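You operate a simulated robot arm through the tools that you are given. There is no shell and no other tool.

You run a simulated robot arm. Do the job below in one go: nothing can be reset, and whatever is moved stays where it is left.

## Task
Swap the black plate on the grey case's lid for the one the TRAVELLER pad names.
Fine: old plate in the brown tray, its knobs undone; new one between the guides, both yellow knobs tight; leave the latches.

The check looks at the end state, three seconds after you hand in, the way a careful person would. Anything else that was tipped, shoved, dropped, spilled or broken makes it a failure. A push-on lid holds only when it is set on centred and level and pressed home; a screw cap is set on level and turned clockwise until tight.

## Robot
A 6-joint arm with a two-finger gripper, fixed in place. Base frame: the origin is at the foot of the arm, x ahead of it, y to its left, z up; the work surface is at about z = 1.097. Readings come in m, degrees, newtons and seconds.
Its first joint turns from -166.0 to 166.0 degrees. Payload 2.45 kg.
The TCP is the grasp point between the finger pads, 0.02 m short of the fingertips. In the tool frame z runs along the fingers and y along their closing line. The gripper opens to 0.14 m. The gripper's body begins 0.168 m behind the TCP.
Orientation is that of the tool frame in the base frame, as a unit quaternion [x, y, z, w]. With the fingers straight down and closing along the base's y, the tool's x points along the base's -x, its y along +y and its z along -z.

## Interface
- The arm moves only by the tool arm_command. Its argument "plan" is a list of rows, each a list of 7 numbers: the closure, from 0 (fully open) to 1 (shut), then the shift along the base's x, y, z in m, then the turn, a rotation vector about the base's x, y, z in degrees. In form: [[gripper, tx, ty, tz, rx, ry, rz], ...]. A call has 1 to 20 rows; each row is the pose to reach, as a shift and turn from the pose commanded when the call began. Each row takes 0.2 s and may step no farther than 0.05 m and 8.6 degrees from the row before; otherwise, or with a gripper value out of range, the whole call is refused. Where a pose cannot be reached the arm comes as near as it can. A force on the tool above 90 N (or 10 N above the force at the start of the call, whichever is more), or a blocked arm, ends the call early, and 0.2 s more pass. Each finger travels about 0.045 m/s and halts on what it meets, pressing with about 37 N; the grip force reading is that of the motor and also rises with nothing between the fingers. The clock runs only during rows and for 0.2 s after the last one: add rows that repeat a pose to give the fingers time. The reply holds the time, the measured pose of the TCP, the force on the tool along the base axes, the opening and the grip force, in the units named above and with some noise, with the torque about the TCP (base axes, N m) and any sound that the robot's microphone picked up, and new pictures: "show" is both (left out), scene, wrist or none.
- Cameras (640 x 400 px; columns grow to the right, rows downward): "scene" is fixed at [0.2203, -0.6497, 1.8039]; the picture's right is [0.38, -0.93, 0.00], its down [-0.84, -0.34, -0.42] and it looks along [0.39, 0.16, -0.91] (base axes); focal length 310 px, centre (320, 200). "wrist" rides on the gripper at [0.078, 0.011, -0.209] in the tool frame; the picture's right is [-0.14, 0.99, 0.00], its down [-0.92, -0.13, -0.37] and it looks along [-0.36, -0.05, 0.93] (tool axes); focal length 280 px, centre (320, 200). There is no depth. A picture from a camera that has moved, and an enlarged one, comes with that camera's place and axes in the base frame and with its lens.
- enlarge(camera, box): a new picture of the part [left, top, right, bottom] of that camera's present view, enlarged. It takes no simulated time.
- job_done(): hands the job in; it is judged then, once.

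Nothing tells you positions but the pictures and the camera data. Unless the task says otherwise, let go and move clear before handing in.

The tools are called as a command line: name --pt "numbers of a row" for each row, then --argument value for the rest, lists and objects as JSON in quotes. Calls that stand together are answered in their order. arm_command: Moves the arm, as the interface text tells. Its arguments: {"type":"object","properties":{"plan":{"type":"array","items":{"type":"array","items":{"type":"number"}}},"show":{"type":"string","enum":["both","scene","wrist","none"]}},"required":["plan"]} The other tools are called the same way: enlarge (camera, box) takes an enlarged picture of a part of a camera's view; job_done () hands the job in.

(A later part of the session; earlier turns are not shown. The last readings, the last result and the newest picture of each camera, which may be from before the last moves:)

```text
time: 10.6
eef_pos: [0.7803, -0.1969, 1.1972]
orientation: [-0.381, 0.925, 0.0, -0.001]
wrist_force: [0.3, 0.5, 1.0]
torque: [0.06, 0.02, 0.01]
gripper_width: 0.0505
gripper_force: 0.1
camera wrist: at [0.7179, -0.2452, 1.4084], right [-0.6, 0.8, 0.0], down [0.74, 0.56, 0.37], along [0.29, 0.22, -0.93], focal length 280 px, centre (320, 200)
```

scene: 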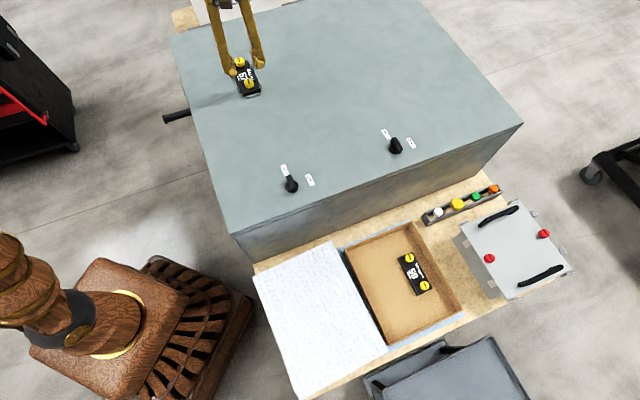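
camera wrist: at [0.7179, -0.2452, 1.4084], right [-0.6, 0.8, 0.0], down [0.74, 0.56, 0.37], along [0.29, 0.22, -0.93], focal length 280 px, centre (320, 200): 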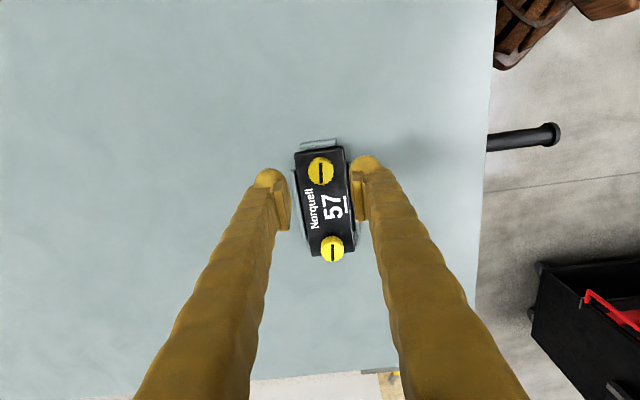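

enlarge --camera "wrist" --box '[260, 130, 380, 270]'

enlarge --camera "scene" --box '[200, 30, 290, 110]'

```text
2.86 times, centred on (320, 200) of wrist
camera zoom: at [0.7179, -0.2452, 1.4084], right [-0.6, 0.8, 0.0], down [0.74, 0.56, 0.37], along [0.29, 0.22, -0.93], focal length 801 px, centre (320, 200)
```

zoom: 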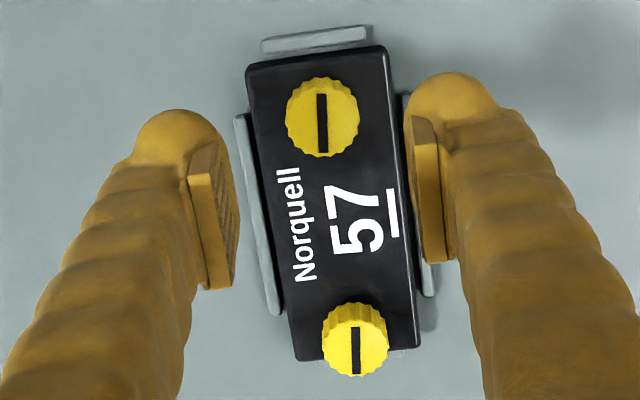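

```text
5.00 times, centred on (245, 70) of scene
camera zoom: at [0.2203, -0.6497, 1.8039], right [0.38, -0.93, 0.0], down [-0.84, -0.34, -0.42], along [0.39, 0.16, -0.91], focal length 1552 px, centre (695, 850)
```

zoom: 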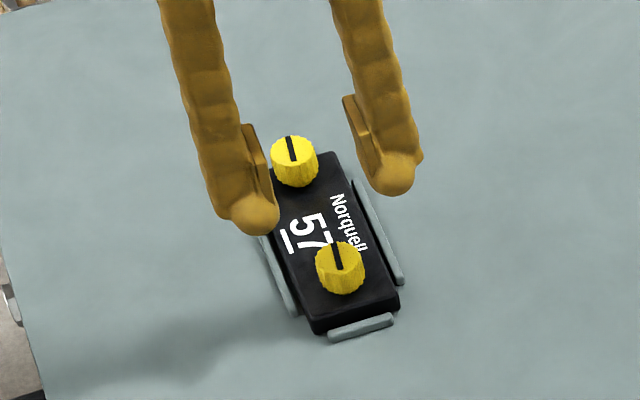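

The fingers are centred over knob A. I'll descend until the fingertips sit just above the plate top.

arm_command --pt "0.64 0 0 -0.02 0 0 0" --pt "0.64 0 0 -0.04 0 0 0" --pt "0.64 0 0 -0.055 0 0 0" --pt "0.64 0 0 -0.06 0 0 0" --pt "0.64 0 0 -0.062 0 0 0" --show "both"

enlarge --camera "scene" --box '[200, 30, 290, 110]'

enlarge --camera "wrist" --box '[260, 130, 380, 270]'

```text
time: 11.8
eef_pos: [0.7804, -0.1949, 1.137]
orientation: [-0.381, 0.925, 0.0, 0.0]
wrist_force: [-0.6, 0.4, 0.3]
torque: [-0.01, -0.02, 0.02]
gripper_width: 0.0506
gripper_force: 0.1
camera wrist: at [0.7194, -0.2443, 1.3471], right [-0.6, 0.8, 0.0], down [0.74, 0.56, 0.37], along [0.29, 0.22, -0.93], focal length 280 px, centre (320, 200)
```

scene: 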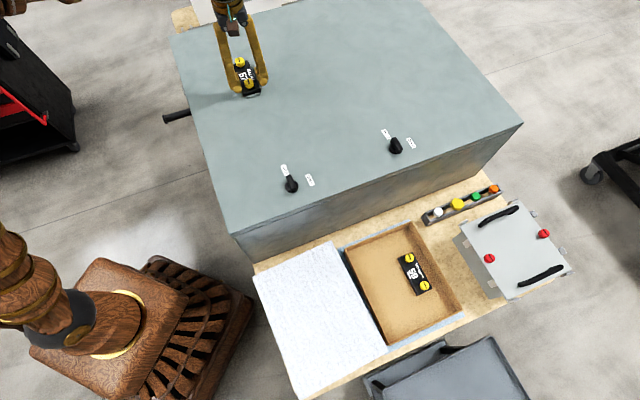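
wrist: 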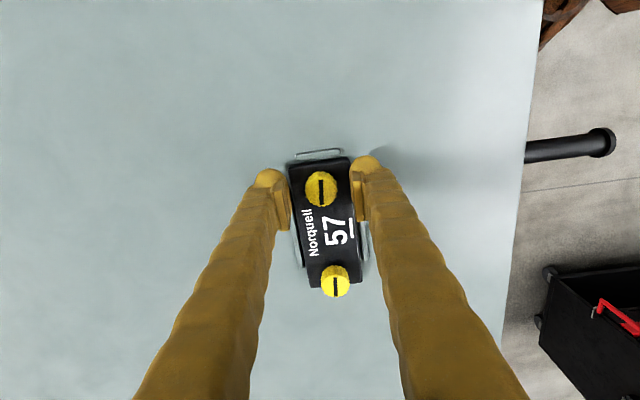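

```text
5.00 times, centred on (245, 70) of scene
camera zoom: at [0.2203, -0.6497, 1.8039], right [0.38, -0.93, 0.0], down [-0.84, -0.34, -0.42], along [0.39, 0.16, -0.91], focal length 1552 px, centre (695, 850)
```

zoom: 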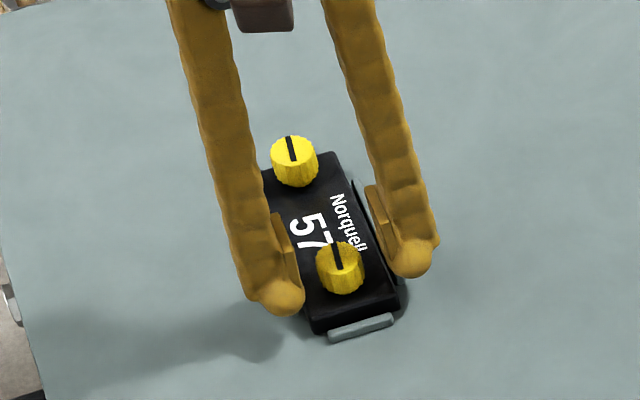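

```text
2.86 times, centred on (320, 200) of wrist
camera zoom: at [0.7194, -0.2443, 1.3471], right [-0.6, 0.8, 0.0], down [0.74, 0.56, 0.37], along [0.29, 0.22, -0.93], focal length 801 px, centre (320, 200)
```

zoom: 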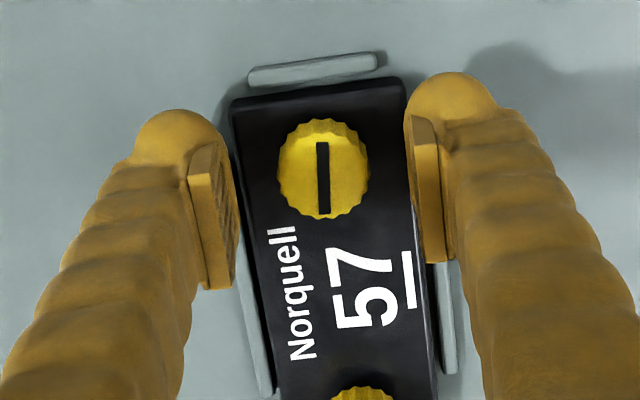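

The alignment is good. I'll lower the last few millimetres and close on knob A.

arm_command --pt "0.64 0 -0.001 -0.003 0 0 0" --pt "0.64 0 -0.001 -0.006 0 0 0" --pt "0.8 0 -0.001 -0.006 0 0 0" --pt "1 0 -0.001 -0.006 0 0 0" --pt "1 0 -0.001 -0.006 0 0 0" --pt "1 0 -0.001 -0.006 0 0 0" --show "wrist"

enlarge --camera "wrist" --box '[260, 130, 380, 270]'

enlarge --camera "scene" --box '[200, 30, 290, 110]'

```text
time: 13.2
eef_pos: [0.781, -0.1951, 1.1324]
orientation: [-0.381, 0.924, 0.0, -0.001]
wrist_force: [-20.9, 18.8, 25.9]
torque: [0.4, 0.17, 0.09]
gripper_width: 0.0234
gripper_force: 36.6
camera wrist: at [0.7186, -0.2445, 1.3419], right [-0.6, 0.8, 0.0], down [0.74, 0.56, 0.37], along [0.29, 0.22, -0.93], focal length 280 px, centre (320, 200)
```

wrist: 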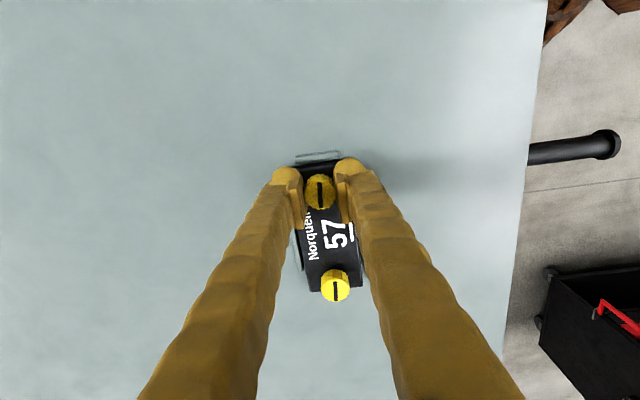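

```text
2.86 times, centred on (320, 200) of wrist
camera zoom: at [0.7186, -0.2445, 1.3419], right [-0.6, 0.8, 0.0], down [0.74, 0.56, 0.37], along [0.29, 0.22, -0.93], focal length 801 px, centre (320, 200)
```

zoom: 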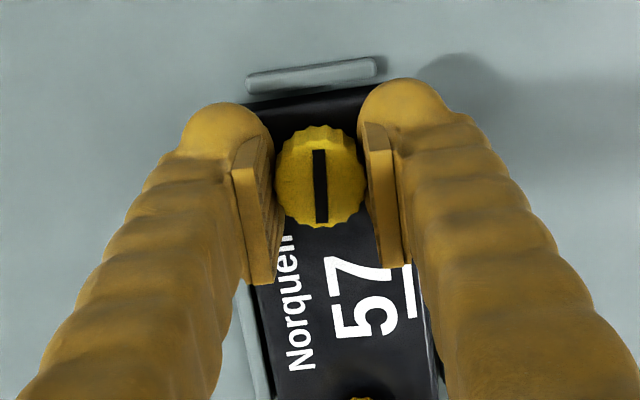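

```text
5.00 times, centred on (245, 70) of scene
camera zoom: at [0.2203, -0.6497, 1.8039], right [0.38, -0.93, 0.0], down [-0.84, -0.34, -0.42], along [0.39, 0.16, -0.91], focal length 1552 px, centre (695, 850)
```

zoom: 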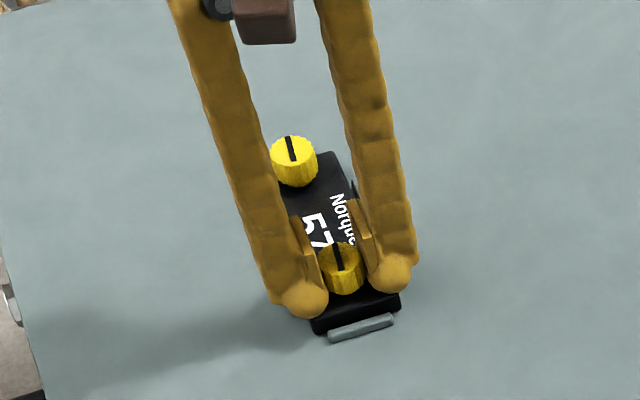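

The grip is on the knob (0.0234 m across), but there is side load and upward push, so I'll ease the pose slightly before turning.

arm_command --pt "1 -0.0004 0.0004 0.0005 0 0 0" --pt "1 -0.0008 0.0008 0.001 0 0 0" --pt "1 -0.0008 0.0008 0.001 0 0 0" --show "none"

```text
time: 14.0
eef_pos: [0.7807, -0.1963, 1.1321]
orientation: [-0.381, 0.925, 0.001, 0.0]
wrist_force: [-11.6, 31.9, 12.7]
torque: [0.37, 0.13, 0.07]
gripper_width: 0.0235
gripper_force: 36.7
```

arm_command --pt "1 0.0005 -0.0005 0.0005 0 0 0" --pt "1 0.001 -0.001 0.0005 0 0 0" --pt "1 0.0015 -0.0015 0.0005 0 0 0" --pt "1 0.0015 -0.0015 0.0005 0 0 0" --show "none"

```text
time: 15.0
eef_pos: [0.7817, -0.1976, 1.1318]
orientation: [-0.38, 0.925, 0.002, -0.002]
wrist_force: [-42.2, 53.6, -0.2]
torque: [0.42, 0.6, -0.03]
gripper_width: 0.0239
gripper_force: 36.8
```

arm_command --pt "1 -0.0007 0.0007 0 0 0 0" --pt "1 -0.0014 0.0014 0 0 0 0" --pt "1 -0.0021 0.0021 0 0 0 0" --pt "1 -0.0027 0.0027 0 0 0 0" --pt "1 -0.0027 0.0027 0 0 0 0" --show "none"

```text
time: 16.2
eef_pos: [0.7808, -0.1969, 1.133]
orientation: [-0.381, 0.925, 0.0, 0.0]
wrist_force: [1.5, 16.7, -8.0]
torque: [-0.06, -0.01, 0.01]
gripper_width: 0.0237
gripper_force: 37.1
```

The side load is now small. I'll turn counter-clockwise (loosen) in steps and watch the torque and the slot mark.

arm_command --pt "1 0 0.001 0 0 0 4" --pt "1 0 0.001 0 0 0 10" --pt "1 0 0.001 0 0 0 16" --pt "1 0 0.001 0 0 0 22" --pt "1 0 0.001 0 0 0 28" --pt "1 0 0.001 0 0 0 34" --pt "1 0 0.001 0 0 0 40" --pt "1 0 0.001 0 0 0 45" --pt "1 0 0.001 0 0 0 45" --show "both"

enlarge --camera "scene" --box '[200, 30, 290, 110]'

enlarge --camera "wrist" --box '[260, 130, 380, 270]'

```text
time: 18.2
eef_pos: [0.7794, -0.1942, 1.1316]
orientation: [-0.706, 0.708, 0.0, -0.001]
wrist_force: [2.8, -36.8, 12.8]
torque: [-0.46, -0.15, -0.06]
gripper_width: 0.0235
gripper_force: 37.1
camera wrist: at [0.7691, -0.2729, 1.3424], right [-0.99, 0.14, 0.0], down [0.13, 0.92, 0.37], along [0.05, 0.36, -0.93], focal length 280 px, centre (320, 200)
```

scene: 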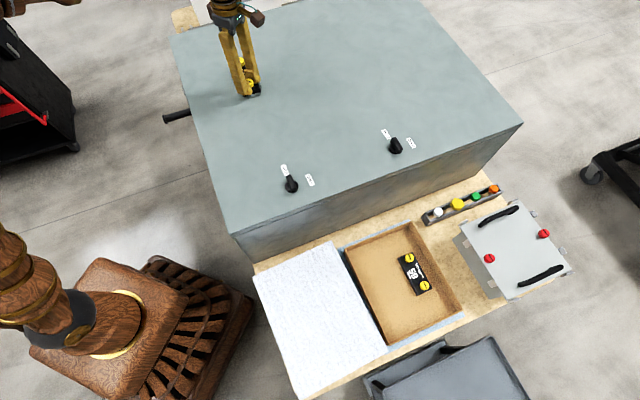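
wrist: 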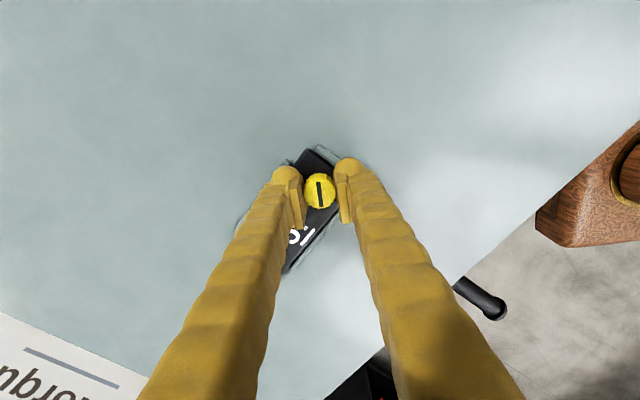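

```text
5.00 times, centred on (245, 70) of scene
camera zoom: at [0.2203, -0.6497, 1.8039], right [0.38, -0.93, 0.0], down [-0.84, -0.34, -0.42], along [0.39, 0.16, -0.91], focal length 1552 px, centre (695, 850)
```

zoom: 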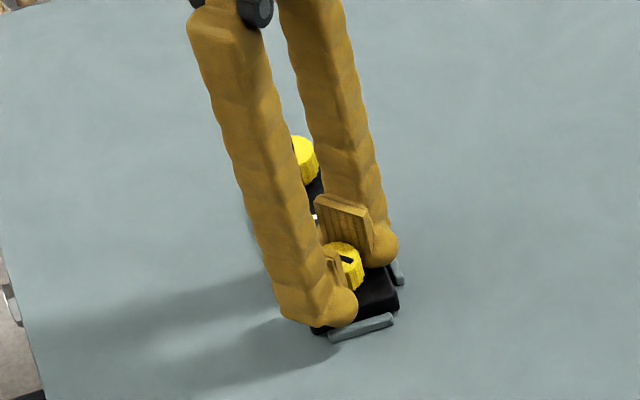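

```text
2.86 times, centred on (320, 200) of wrist
camera zoom: at [0.7691, -0.2729, 1.3424], right [-0.99, 0.14, 0.0], down [0.13, 0.92, 0.37], along [0.05, 0.36, -0.93], focal length 801 px, centre (320, 200)
```

zoom: 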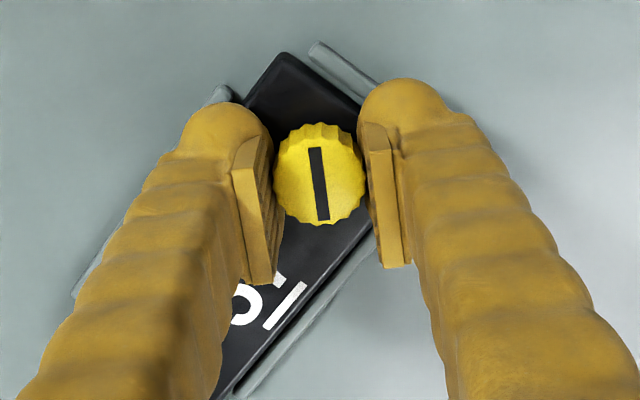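

The knob turns with the gripper (about 45° so far). I'll correct the lateral offset and continue turning counter-clockwise.

arm_command --pt "1 0 -0.001 0.0003 0 0 4" --pt "1 0 -0.002 0.0006 0 0 10" --pt "1 0 -0.002 0.0006 0 0 16" --pt "1 0 -0.002 0.0006 0 0 22" --pt "1 0 -0.002 0.0006 0 0 28" --pt "1 0 -0.002 0.0006 0 0 34" --pt "1 0 -0.002 0.0006 0 0 40" --pt "1 0 -0.002 0.0006 0 0 46" --pt "1 0 -0.002 0.0006 0 0 52" --pt "1 0 -0.002 0.0006 0 0 58" --pt "1 0 -0.002 0.0006 0 0 60" --show "wrist"

enlarge --camera "wrist" --box '[260, 130, 380, 270]'

enlarge --camera "scene" --box '[200, 30, 290, 110]'

```text
time: 20.6
eef_pos: [0.7788, -0.1959, 1.1343]
orientation: [0.966, -0.26, 0.0, 0.001]
wrist_force: [-11.3, 32.4, 1.1]
torque: [0.47, 0.32, 0.01]
gripper_width: 0.0237
gripper_force: 36.8
camera wrist: at [0.8418, -0.2453, 1.3432], right [-0.62, -0.79, 0.0], down [-0.73, 0.57, 0.37], along [-0.29, 0.23, -0.93], focal length 280 px, centre (320, 200)
```

wrist: 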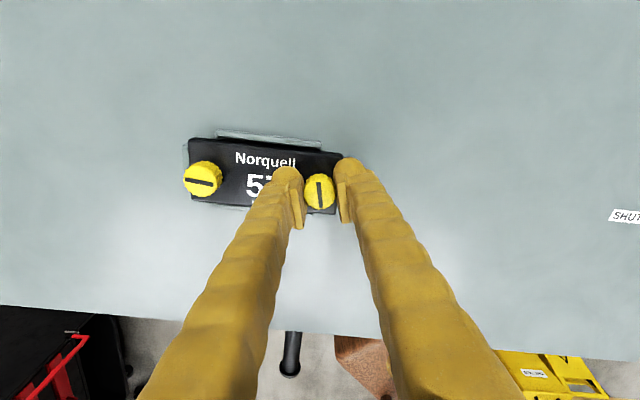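

```text
2.86 times, centred on (320, 200) of wrist
camera zoom: at [0.8418, -0.2453, 1.3432], right [-0.62, -0.79, 0.0], down [-0.73, 0.57, 0.37], along [-0.29, 0.23, -0.93], focal length 801 px, centre (320, 200)
```

zoom: 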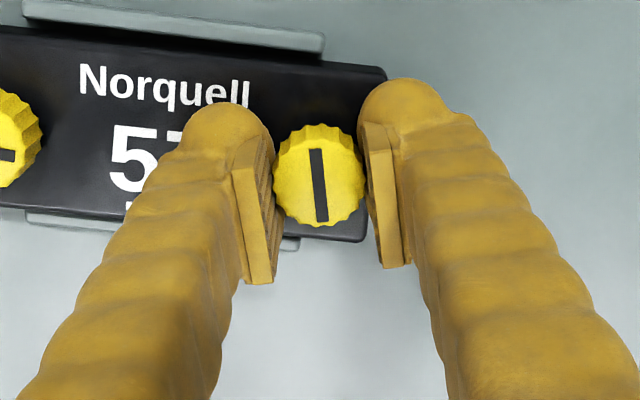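

```text
5.00 times, centred on (245, 70) of scene
camera zoom: at [0.2203, -0.6497, 1.8039], right [0.38, -0.93, 0.0], down [-0.84, -0.34, -0.42], along [0.39, 0.16, -0.91], focal length 1552 px, centre (695, 850)
```

zoom: 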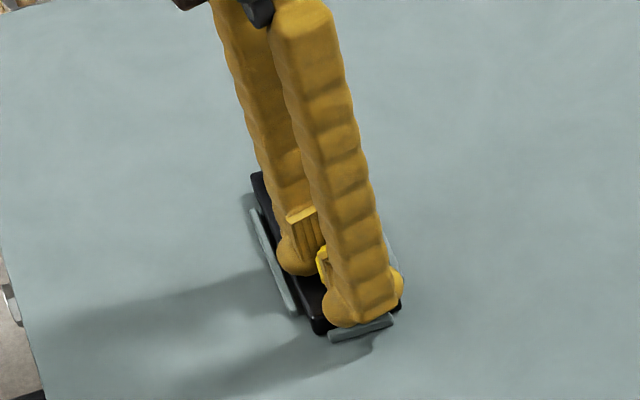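

The knob has followed about 105° with no stop yet and low torque. I'll re-centre and keep turning.

arm_command --pt "1 -0.0004 0.001 0 0 0 4" --pt "1 -0.0006 0.0016 0 0 0 10" --pt "1 -0.0006 0.0016 0 0 0 16" --pt "1 -0.0006 0.0016 0 0 0 22" --pt "1 -0.0006 0.0016 0 0 0 28" --pt "1 -0.0006 0.0016 0 0 0 34" --pt "1 -0.0006 0.0016 0 0 0 40" --pt "1 -0.0006 0.0016 0 0 0 46" --pt "1 -0.0006 0.0016 0 0 0 52" --pt "1 -0.0006 0.0016 0 0 0 58" --pt "1 -0.0006 0.0016 0 0 0 64" --pt "1 -0.0006 0.0016 0 0 0 70" --pt "1 -0.0006 0.0016 0 0 0 75" --show "wrist"

enlarge --camera "wrist" --box '[260, 130, 380, 270]'

```text
time: 22.6
eef_pos: [0.7794, -0.1935, 1.1351]
orientation: [0.986, -0.162, 0.02, 0.036]
wrist_force: [-34.6, -73.0, 24.9]
torque: [-0.65, 0.36, -0.07]
gripper_width: 0.0247
gripper_force: 37.3
out of reach, approached as far as the arm can: row 2, 3, 4, 5, 6, 7, 8, 9
stopped in row 9: the force on the tool passed its limit at 224 N (the readings are from after the stop); the commanded pose is now the measured one
camera wrist: at [0.8444, -0.214, 1.348], right [-0.45, -0.89, 0.06], down [-0.84, 0.44, 0.31], along [-0.3, 0.09, -0.95], focal length 280 px, centre (320, 200)
```

wrist: 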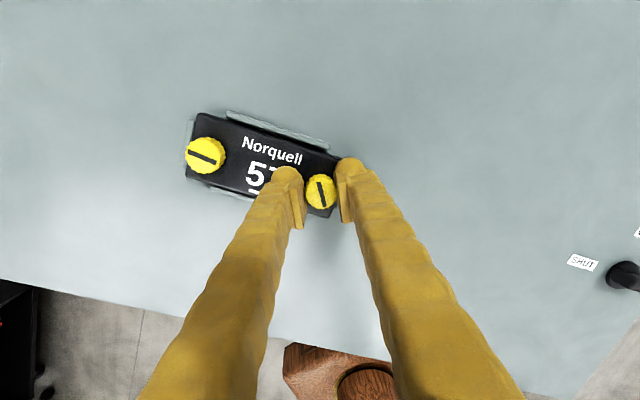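

```text
2.86 times, centred on (320, 200) of wrist
camera zoom: at [0.8444, -0.214, 1.348], right [-0.45, -0.89, 0.06], down [-0.84, 0.44, 0.31], along [-0.3, 0.09, -0.95], focal length 801 px, centre (320, 200)
```

zoom: 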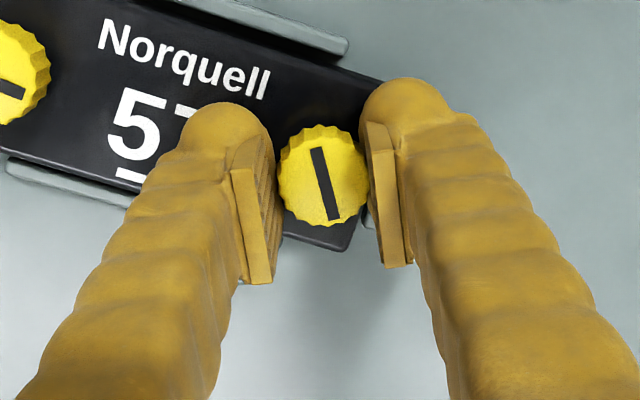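

I hit the wrist's turning limit, so I'll release the knob, rise straight up, and inspect.

arm_command --pt "0.75 0 0 0 0 0 0" --pt "0.64 0 0 0 0 0 0" --pt "0.64 0 0 0.01 0 0 0" --pt "0.64 0 0 0.03 0 0 0" --pt "0.64 0 0 0.06 0 0 0" --pt "0.64 0 0 0.09 0 0 0" --show "both"

enlarge --camera "wrist" --box '[180, 80, 380, 270]'

enlarge --camera "scene" --box '[200, 30, 290, 110]'

```text
time: 24.0
eef_pos: [0.7786, -0.1866, 1.2229]
orientation: [0.986, -0.163, 0.02, 0.035]
wrist_force: [0.0, -0.3, 0.1]
torque: [-0.02, 0.02, -0.01]
gripper_width: 0.0501
gripper_force: 0.0
camera wrist: at [0.8441, -0.2064, 1.4376], right [-0.45, -0.89, 0.06], down [-0.84, 0.44, 0.31], along [-0.3, 0.1, -0.95], focal length 280 px, centre (320, 200)
```

scene: 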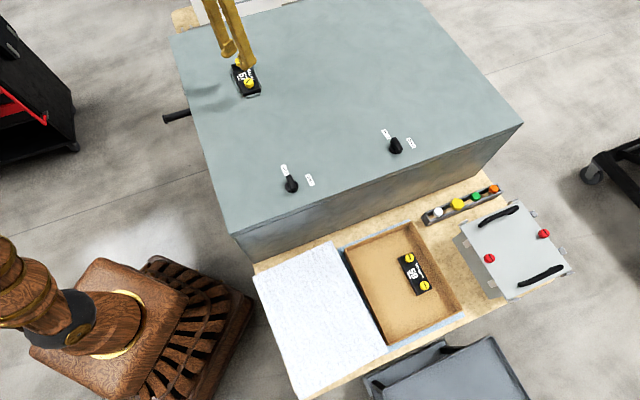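
wrist: 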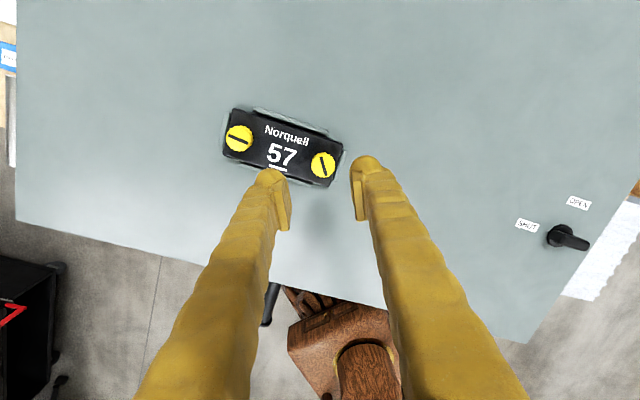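

```text
2.11 times, centred on (280, 175) of wrist
camera zoom: at [0.8441, -0.2064, 1.4376], right [-0.45, -0.89, 0.06], down [-0.84, 0.44, 0.31], along [-0.3, 0.1, -0.95], focal length 590 px, centre (404, 253)
```

zoom: 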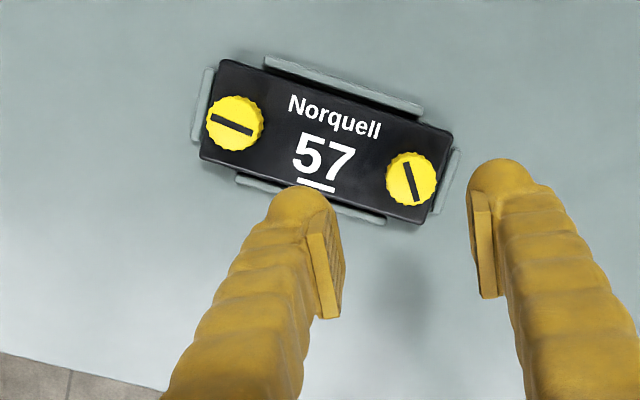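

```text
5.00 times, centred on (245, 70) of scene
camera zoom: at [0.2203, -0.6497, 1.8039], right [0.38, -0.93, 0.0], down [-0.84, -0.34, -0.42], along [0.39, 0.16, -0.91], focal length 1552 px, centre (695, 850)
```

zoom: 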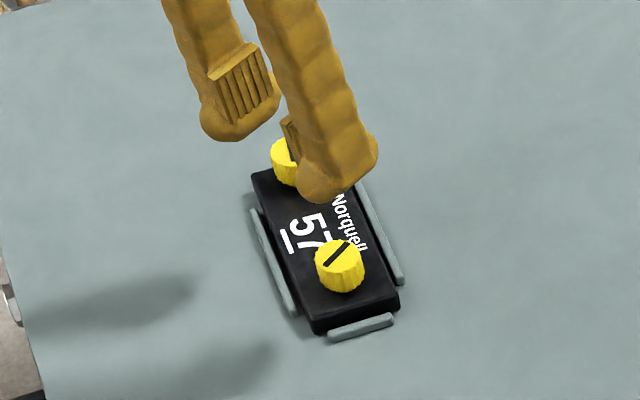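

Knob A has turned roughly 120° counter-clockwise and the plate hasn't shifted. I'll level the tool and rotate it back for a second bite on the knob.

arm_command --pt "0.64 0 -0.002 0.0 1.5 0.3 -6.5" --pt "0.64 0 -0.004 0.0 3.0 0.6 -13" --pt "0.64 0 -0.006 0.0 4.6 0.85 -20" --pt "0.64 0 -0.006 0.0 4.6 0.85 -20" --show "none"

```text
time: 25.0
eef_pos: [0.7804, -0.1933, 1.223]
orientation: [0.944, -0.331, -0.001, -0.002]
wrist_force: [-0.7, -0.4, -0.1]
torque: [0.01, 0.01, -0.04]
gripper_width: 0.0503
gripper_force: 0.0
```

arm_command --pt "0.64 0 0 0 0 0 -8.5" --pt "0.64 0 0 0 0 0 -17" --pt "0.64 0 0 0 0 0 -25.5" --pt "0.64 0 0 0 0 0 -34" --pt "0.64 0 0 0 0 0 -42.5" --pt "0.64 0 0 0 0 0 -51" --pt "0.64 0 0 0 0 0 -59.5" --pt "0.64 0 0 0 0 0 -68" --pt "0.64 0 0 0 0 0 -76.5" --pt "0.64 0 0 0 0 0 -85" --pt "0.64 0 0 0 0 0 -93.5" --pt "0.64 0 0 0 0 0 -102" --pt "0.64 0 0 0 0 0 -110.5" --pt "0.64 0 0 0 0 0 -119" --pt "0.64 0 0 0 0 0 -127.5" --pt "0.64 0 0 0 0 0 -136" --pt "0.64 0 0 0 0 0 -144.5" --pt "0.64 0 0 0 0 0 -153" --pt "0.64 0 0 0 0 0 -161.5" --pt "0.64 0 0 0 0 0 -170" --show "wrist"

enlarge --camera "wrist" --box '[260, 100, 380, 240]'

```text
time: 29.2
eef_pos: [0.7802, -0.1932, 1.2215]
orientation: [0.249, 0.969, -0.002, 0.0]
wrist_force: [0.0, 0.2, 0.0]
torque: [-0.01, 0.06, 0.0]
gripper_width: 0.0502
gripper_force: 0.1
camera wrist: at [0.7178, -0.1466, 1.4325], right [0.6, 0.8, 0.0], down [0.75, -0.55, 0.37], along [0.29, -0.22, -0.93], focal length 280 px, centre (320, 200)
```

wrist: 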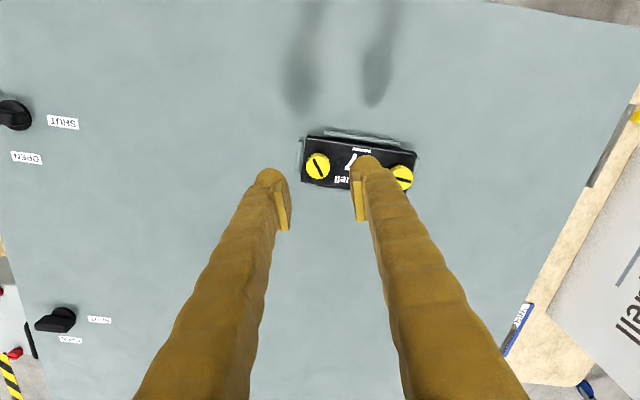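

```text
2.86 times, centred on (320, 170) of wrist
camera zoom: at [0.7178, -0.1466, 1.4325], right [0.6, 0.8, 0.0], down [0.75, -0.55, 0.37], along [0.29, -0.22, -0.93], focal length 801 px, centre (320, 286)
```

zoom: 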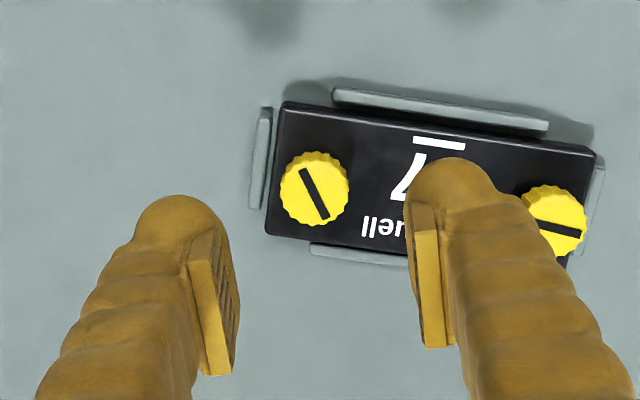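

I'll shift a couple of millimetres onto knob A's centre, descend, and grip again.

arm_command --pt "0.64 -0.0005 -0.0025 -0.03 0 0 0" --pt "0.64 -0.0005 -0.0025 -0.06 0 0 0" --pt "0.64 -0.0005 -0.0025 -0.08 0 0 0" --pt "0.64 -0.0005 -0.0025 -0.086 0 0 0" --pt "0.64 -0.0005 -0.0025 -0.0873 0 0 0" --pt "0.85 -0.0005 -0.0025 -0.0873 0 0 0" --pt "1 -0.0005 -0.0025 -0.0873 0 0 0" --pt "1 -0.0005 -0.0025 -0.0873 0 0 0" --show "wrist"

enlarge --camera "wrist" --box '[260, 130, 380, 270]'

```text
time: 31.0
eef_pos: [0.7806, -0.1972, 1.1367]
orientation: [0.246, 0.969, -0.003, -0.001]
wrist_force: [-2.9, -2.9, 0.6]
torque: [-0.04, 0.03, 0.0]
gripper_width: 0.0239
gripper_force: 32.6
camera wrist: at [0.718, -0.1497, 1.3454], right [0.59, 0.8, 0.0], down [0.75, -0.55, 0.37], along [0.3, -0.22, -0.93], focal length 280 px, centre (320, 200)
```

wrist: 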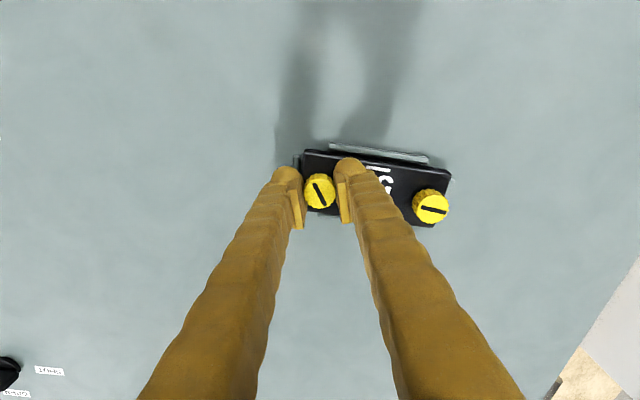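

```text
2.86 times, centred on (320, 200) of wrist
camera zoom: at [0.718, -0.1497, 1.3454], right [0.59, 0.8, 0.0], down [0.75, -0.55, 0.37], along [0.3, -0.22, -0.93], focal length 801 px, centre (320, 200)
```

zoom: 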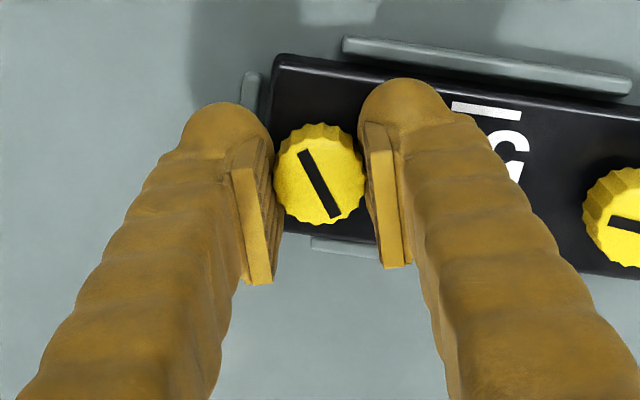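

It's well centred with almost no side load. I'll turn counter-clockwise again.

arm_command --pt "1 0 0 0 0 0 8" --pt "1 0 0 0 0 0 16" --pt "1 0 0 0 0 0 24" --pt "1 0 0 0 0 0 32" --pt "1 0 0 0 0 0 40" --pt "1 0 0 0 0 0 48" --pt "1 0 0 0 0 0 56" --pt "1 0 0 0 0 0 64" --show "wrist"

enlarge --camera "wrist" --box '[260, 130, 380, 270]'

```text
time: 32.8
eef_pos: [0.7816, -0.1952, 1.1354]
orientation: [-0.305, 0.952, -0.002, 0.0]
wrist_force: [-26.0, -15.0, 15.4]
torque: [-0.25, 0.28, -0.01]
gripper_width: 0.0235
gripper_force: 37.3
camera wrist: at [0.7109, -0.2324, 1.3454], right [-0.46, 0.89, 0.0], down [0.82, 0.43, 0.37], along [0.33, 0.17, -0.93], focal length 280 px, centre (320, 200)
```

wrist: 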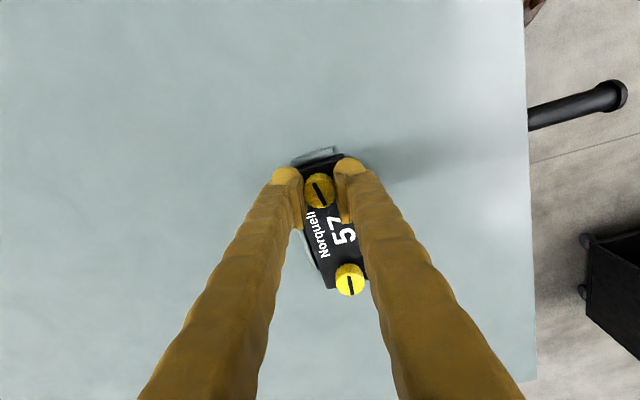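

```text
2.86 times, centred on (320, 200) of wrist
camera zoom: at [0.7109, -0.2324, 1.3454], right [-0.46, 0.89, 0.0], down [0.82, 0.43, 0.37], along [0.33, 0.17, -0.93], focal length 801 px, centre (320, 200)
```

zoom: 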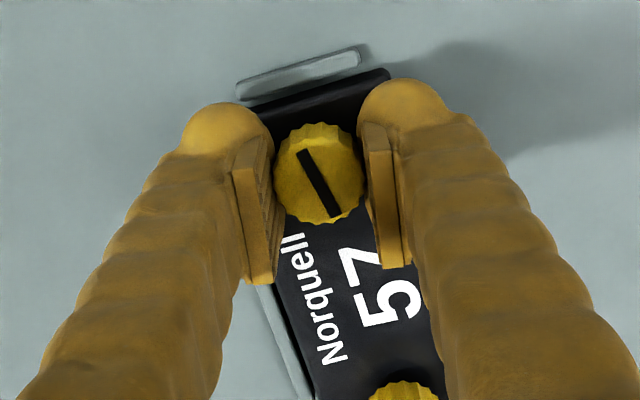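

arm_command --pt "1 -0.0008 -0.0005 0.0005 0 0 8" --pt "1 -0.0012 -0.0008 0.001 0 0 16" --pt "1 -0.0012 -0.0008 0.001 0 0 24" --pt "1 -0.0012 -0.0008 0.001 0 0 32" --pt "1 -0.0012 -0.0008 0.001 0 0 40" --pt "1 -0.0012 -0.0008 0.001 0 0 48" --pt "1 -0.0012 -0.0008 0.001 0 0 56" --show "none"

```text
time: 34.4
eef_pos: [0.7798, -0.1959, 1.1368]
orientation: [0.717, -0.697, 0.001, -0.002]
wrist_force: [13.9, 33.9, -1.0]
torque: [0.37, -0.12, -0.04]
gripper_width: 0.0238
gripper_force: 37.0
```

arm_command --pt "1 0.0003 0.0007 0 0 0 8" --pt "1 0.0005 0.0013 0 0 0 16" --pt "1 0.0005 0.0013 0 0 0 24" --pt "1 0.0005 0.0013 0 0 0 32" --pt "1 0.0005 0.0013 0 0 0 40" --pt "1 0.0005 0.0013 0 0 0 48" --show "wrist"

enlarge --camera "wrist" --box '[260, 130, 380, 270]'

enlarge --camera "scene" --box '[210, 40, 280, 105]'

```text
time: 35.8
eef_pos: [0.7798, -0.1963, 1.1378]
orientation: [0.939, -0.345, 0.0, -0.002]
wrist_force: [4.8, 6.9, 4.4]
torque: [-0.11, -0.22, -0.01]
gripper_width: 0.0237
gripper_force: 37.1
camera wrist: at [0.8325, -0.257, 1.3467], right [-0.75, -0.66, 0.0], down [-0.62, 0.69, 0.37], along [-0.24, 0.28, -0.93], focal length 280 px, centre (320, 200)
```

wrist: 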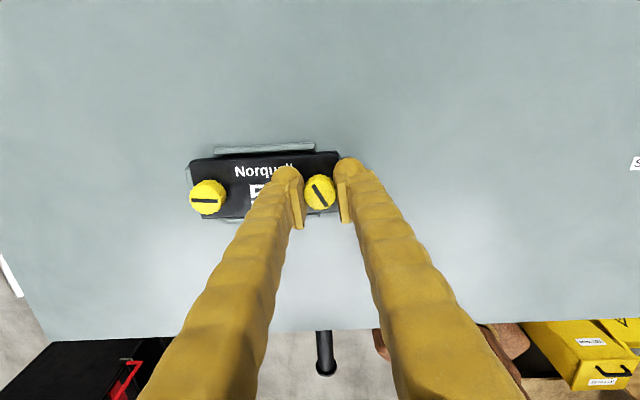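

```text
2.86 times, centred on (320, 200) of wrist
camera zoom: at [0.8325, -0.257, 1.3467], right [-0.75, -0.66, 0.0], down [-0.62, 0.69, 0.37], along [-0.24, 0.28, -0.93], focal length 801 px, centre (320, 200)
```

zoom: 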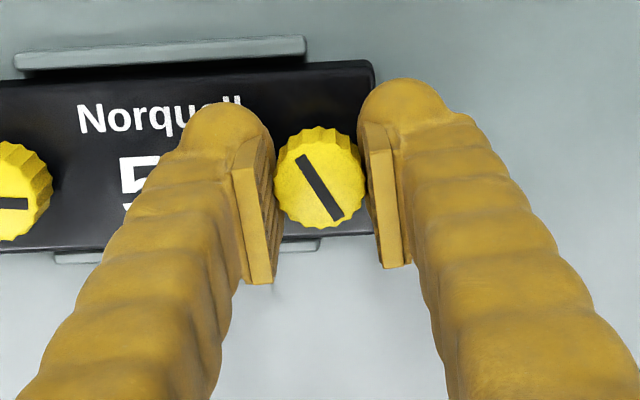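

```text
6.15 times, centred on (245, 72) of scene
camera zoom: at [0.2203, -0.6497, 1.8039], right [0.38, -0.93, 0.0], down [-0.84, -0.34, -0.42], along [0.39, 0.16, -0.91], focal length 1910 px, centre (782, 985)
```

zoom: 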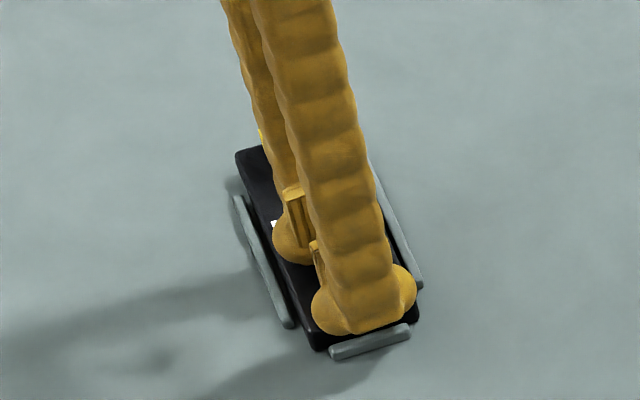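

Knob A has now turned about 290° counter-clockwise and moves freely. I'll release it, rise, and swing back to start on knob B.

arm_command --pt "0.8 0 0 0 0 0 0" --pt "0.64 0 0 0 0 0 0" --pt "0.64 0 0 0.01 0 0 0" --pt "0.64 0 0 0.03 0 0 -3" --pt "0.64 0.005 0.005 0.06 0 0 -10" --pt "0.64 0.01 0.01 0.08 0 0 -18" --pt "0.64 0.015 0.015 0.08 0 0 -26" --pt "0.64 0.02 0.02 0.08 0 0 -34" --pt "0.64 0.025 0.025 0.08 0 0 -42" --pt "0.64 0.03 0.03 0.08 0 0 -50" --pt "0.64 0.035 0.035 0.08 0 0 -58" --pt "0.64 0.04 0.04 0.08 0 0 -66" --pt "0.64 0.045 0.045 0.08 0 0 -74" --pt "0.64 0.05 0.05 0.08 0 0 -82" --pt "0.64 0.055 0.055 0.08 0 0 -90" --pt "0.64 0.06 0.06 0.08 0 0 -98" --pt "0.64 0.067 0.0665 0.08 0 0 -106" --pt "0.64 0.067 0.0665 0.08 0 0 -114" --pt "0.64 0.067 0.0665 0.08 0 0 -122" --pt "0.64 0.067 0.0665 0.08 0 0 -130" --show "both"

enlarge --camera "wrist" --box '[260, 100, 380, 240]'

enlarge --camera "scene" --box '[210, 40, 280, 105]'

```text
time: 40.0
eef_pos: [0.8467, -0.1291, 1.2152]
orientation: [-0.082, 0.997, -0.001, 0.001]
wrist_force: [-1.1, 0.7, 0.0]
torque: [0.01, -0.01, -0.01]
gripper_width: 0.0505
gripper_force: 0.0
camera wrist: at [0.7673, -0.132, 1.4256], right [-0.03, 1.0, 0.0], down [0.93, 0.03, 0.37], along [0.37, 0.01, -0.93], focal length 280 px, centre (320, 200)
```

scene: 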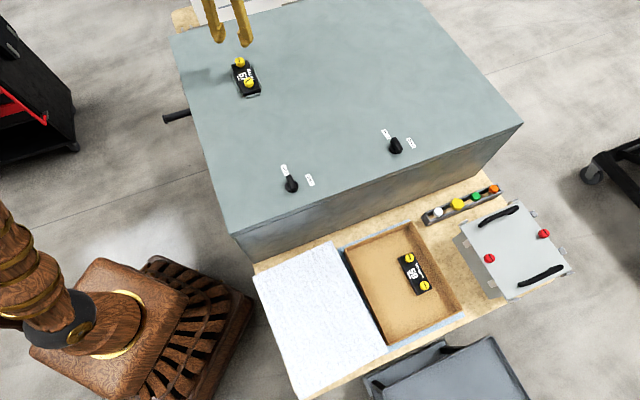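
wrist: 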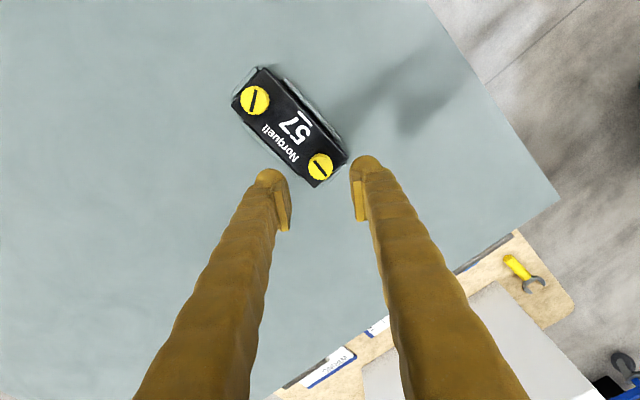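

```text
2.86 times, centred on (320, 170) of wrist
camera zoom: at [0.7673, -0.132, 1.4256], right [-0.03, 1.0, 0.0], down [0.93, 0.03, 0.37], along [0.37, 0.01, -0.93], focal length 801 px, centre (320, 286)
```

zoom: 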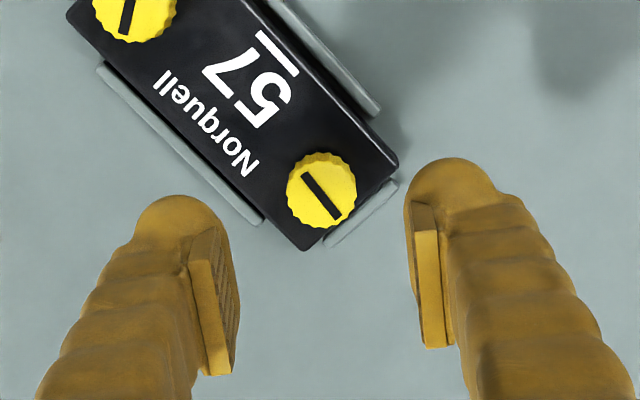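

```text
6.15 times, centred on (245, 72) of scene
camera zoom: at [0.2203, -0.6497, 1.8039], right [0.38, -0.93, 0.0], down [-0.84, -0.34, -0.42], along [0.39, 0.16, -0.91], focal length 1910 px, centre (782, 985)
```

zoom: 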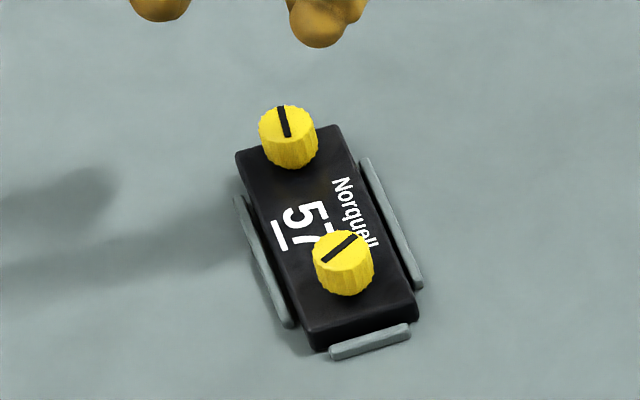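

I'm centred over knob B. I'll rotate back a bit more, descend, and grip it.

arm_command --pt "0.64 0 0.0006 -0.01 0 0 -8.4" --pt "0.64 0 0.0006 -0.02 0 0 -16.8" --pt "0.64 0 0.0006 -0.03 0 0 -25.2" --pt "0.64 0 0.0006 -0.05 0 0 -33.6" --pt "0.64 0 0.0006 -0.07 0 0 -40" --pt "0.64 0 0.0006 -0.078 0 0 -40" --pt "0.64 0 0.0006 -0.0795 0 0 -40" --pt "0.85 0 0.0006 -0.0795 0 0 -40" --pt "1 0 0.0006 -0.0795 0 0 -40" --pt "1 0 0.0006 -0.0795 0 0 -40" --show "wrist"

enlarge --camera "wrist" --box '[260, 130, 380, 270]'

```text
time: 42.2
eef_pos: [0.8467, -0.128, 1.1351]
orientation: [0.263, 0.965, -0.003, -0.001]
wrist_force: [-4.8, -4.9, 0.3]
torque: [-0.07, 0.07, -0.01]
gripper_width: 0.024
gripper_force: 33.3
camera wrist: at [0.7856, -0.0806, 1.3459], right [0.62, 0.78, 0.0], down [0.73, -0.58, 0.37], along [0.29, -0.23, -0.93], focal length 280 px, centre (320, 200)
```

wrist: 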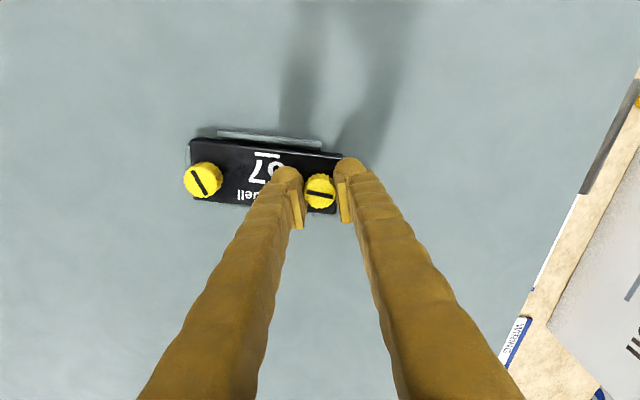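

```text
2.86 times, centred on (320, 200) of wrist
camera zoom: at [0.7856, -0.0806, 1.3459], right [0.62, 0.78, 0.0], down [0.73, -0.58, 0.37], along [0.29, -0.23, -0.93], focal length 801 px, centre (320, 200)
```

zoom: 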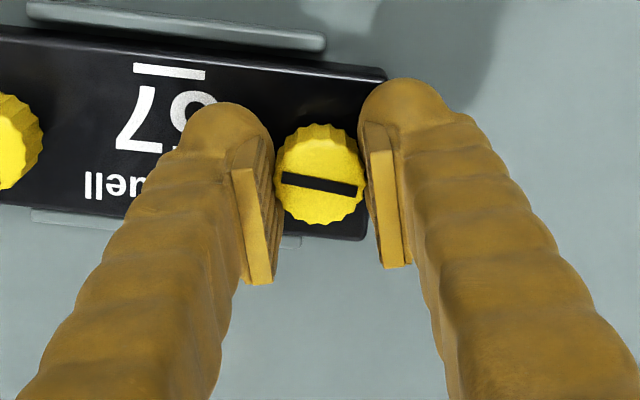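

I'll turn knob B counter-clockwise, first by small angles to feel the breakaway torque.

arm_command --pt "1 0 0 0 0 0 4" --show "none"

arm_command --pt "1 0 0 0 0 0 6" --show "none"

arm_command --pt "1 0 0 0 0 0 8" --pt "1 0 0 0 0 0 16" --show "none"

arm_command --pt "1 0 0 0 0 0 8" --pt "1 0 0 0 0 0 16" --pt "1 0 0 0 0 0 24" --pt "1 0 0 0 0 0 32" --show "wrist"

```text
time: 42.6
eef_pos: [0.8465, -0.1299, 1.1363]
orientation: [0.229, 0.973, -0.002, -0.001]
wrist_force: [-7.9, -6.0, -1.9]
torque: [-0.06, 0.12, 0.02]
gripper_width: 0.0233
gripper_force: 37.2
```

```text
time: 43.0
eef_pos: [0.8463, -0.1303, 1.1357]
orientation: [0.177, 0.984, -0.002, 0.001]
wrist_force: [-13.1, -10.0, -0.7]
torque: [-0.09, 0.15, 0.02]
gripper_width: 0.0235
gripper_force: 36.8
```

```text
time: 43.6
eef_pos: [0.8463, -0.1295, 1.1358]
orientation: [0.039, 0.999, -0.002, 0.0]
wrist_force: [-10.8, -17.0, -6.1]
torque: [-0.2, 0.02, 0.04]
gripper_width: 0.0235
gripper_force: 36.4
```

```text
time: 44.6
eef_pos: [0.8462, -0.1284, 1.1365]
orientation: [-0.238, 0.971, -0.002, 0.002]
wrist_force: [-16.7, -20.0, -3.0]
torque: [-0.27, 0.34, -0.06]
gripper_width: 0.0236
gripper_force: 37.1
camera wrist: at [0.7724, -0.1559, 1.3468], right [-0.34, 0.94, 0.0], down [0.87, 0.31, 0.37], along [0.35, 0.12, -0.93], focal length 280 px, centre (320, 200)
```

wrist: 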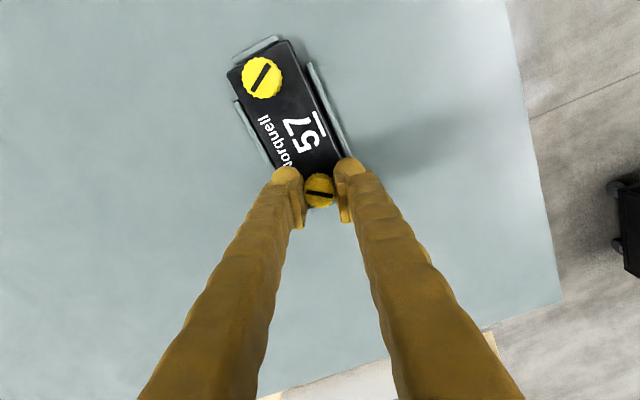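

arm_command --pt "1 -0.0005 -0.0005 0 0 0 8" --pt "1 -0.0008 -0.001 0 0 0 16" --pt "1 -0.0008 -0.001 0 0 0 24" --pt "1 -0.0008 -0.001 0 0 0 32" --pt "1 -0.0008 -0.001 0 0 0 40" --pt "1 -0.0008 -0.001 0 0 0 48" --pt "1 -0.0008 -0.001 0 0 0 56" --pt "1 -0.0008 -0.001 0 0 0 64" --show "none"

```text
time: 46.4
eef_pos: [0.8464, -0.1284, 1.1386]
orientation: [0.717, -0.697, 0.001, -0.003]
wrist_force: [12.9, 18.9, 7.8]
torque: [0.23, -0.15, -0.02]
gripper_width: 0.0233
gripper_force: 36.9
```

arm_command --pt "1 0.0004 0.0005 0 0 0 8" --pt "1 0.0006 0.0009 0 0 0 16" --pt "1 0.0006 0.0009 0 0 0 24" --pt "1 0.0006 0.0009 0 0 0 32" --pt "1 0.0006 0.0009 0 0 0 40" --pt "1 0.0006 0.0009 0 0 0 48" --pt "1 0.0006 0.0009 0 0 0 53" --show "wrist"

enlarge --camera "wrist" --box '[260, 130, 380, 270]'

```text
time: 48.0
eef_pos: [0.8468, -0.1285, 1.1371]
orientation: [0.952, -0.305, -0.001, -0.002]
wrist_force: [-11.6, 2.0, 16.4]
torque: [0.06, 0.25, -0.02]
gripper_width: 0.0234
gripper_force: 37.1
camera wrist: at [0.9039, -0.1853, 1.3469], right [-0.69, -0.73, 0.0], down [-0.68, 0.64, 0.37], along [-0.27, 0.26, -0.93], focal length 280 px, centre (320, 200)
```

wrist: 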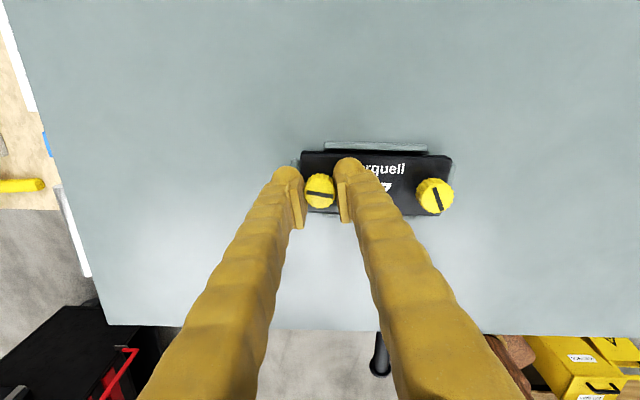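

```text
2.86 times, centred on (320, 200) of wrist
camera zoom: at [0.9039, -0.1853, 1.3469], right [-0.69, -0.73, 0.0], down [-0.68, 0.64, 0.37], along [-0.27, 0.26, -0.93], focal length 801 px, centre (320, 200)
```

zoom: 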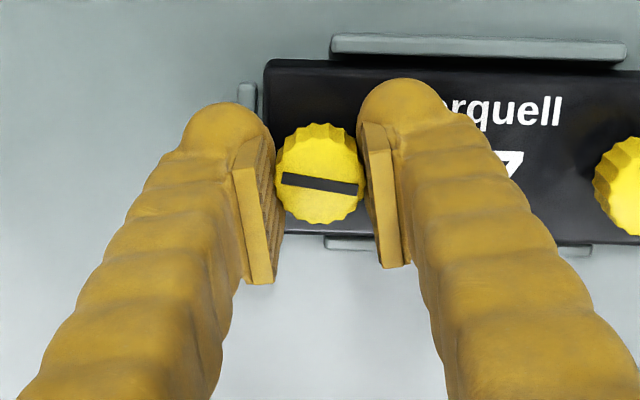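

Knob B has turned about 175° so far. I'll try a gentle tug upward on it to feel whether the plate is still held.

arm_command --pt "1 0 0 0.001 0 0 0" --pt "1 0 0 0.002 0 0 0" --pt "1 0 0 0.002 0 0 0" --show "none"

```text
time: 48.8
eef_pos: [0.847, -0.1301, 1.1379]
orientation: [0.952, -0.305, 0.0, -0.002]
wrist_force: [-16.2, 1.7, -5.2]
torque: [0.08, 0.21, 0.02]
gripper_width: 0.0237
gripper_force: 36.7
```

arm_command --pt "1 0 0 0.001 0 0 0" --pt "1 0 0 0.002 0 0 0" --pt "1 0 0 0.002 0 0 0" --show "none"

```text
time: 49.6
eef_pos: [0.8471, -0.1305, 1.1409]
orientation: [0.953, -0.304, 0.0, -0.002]
wrist_force: [-15.8, 1.2, -14.3]
torque: [0.07, 0.28, -0.02]
gripper_width: 0.0235
gripper_force: 37.1
```

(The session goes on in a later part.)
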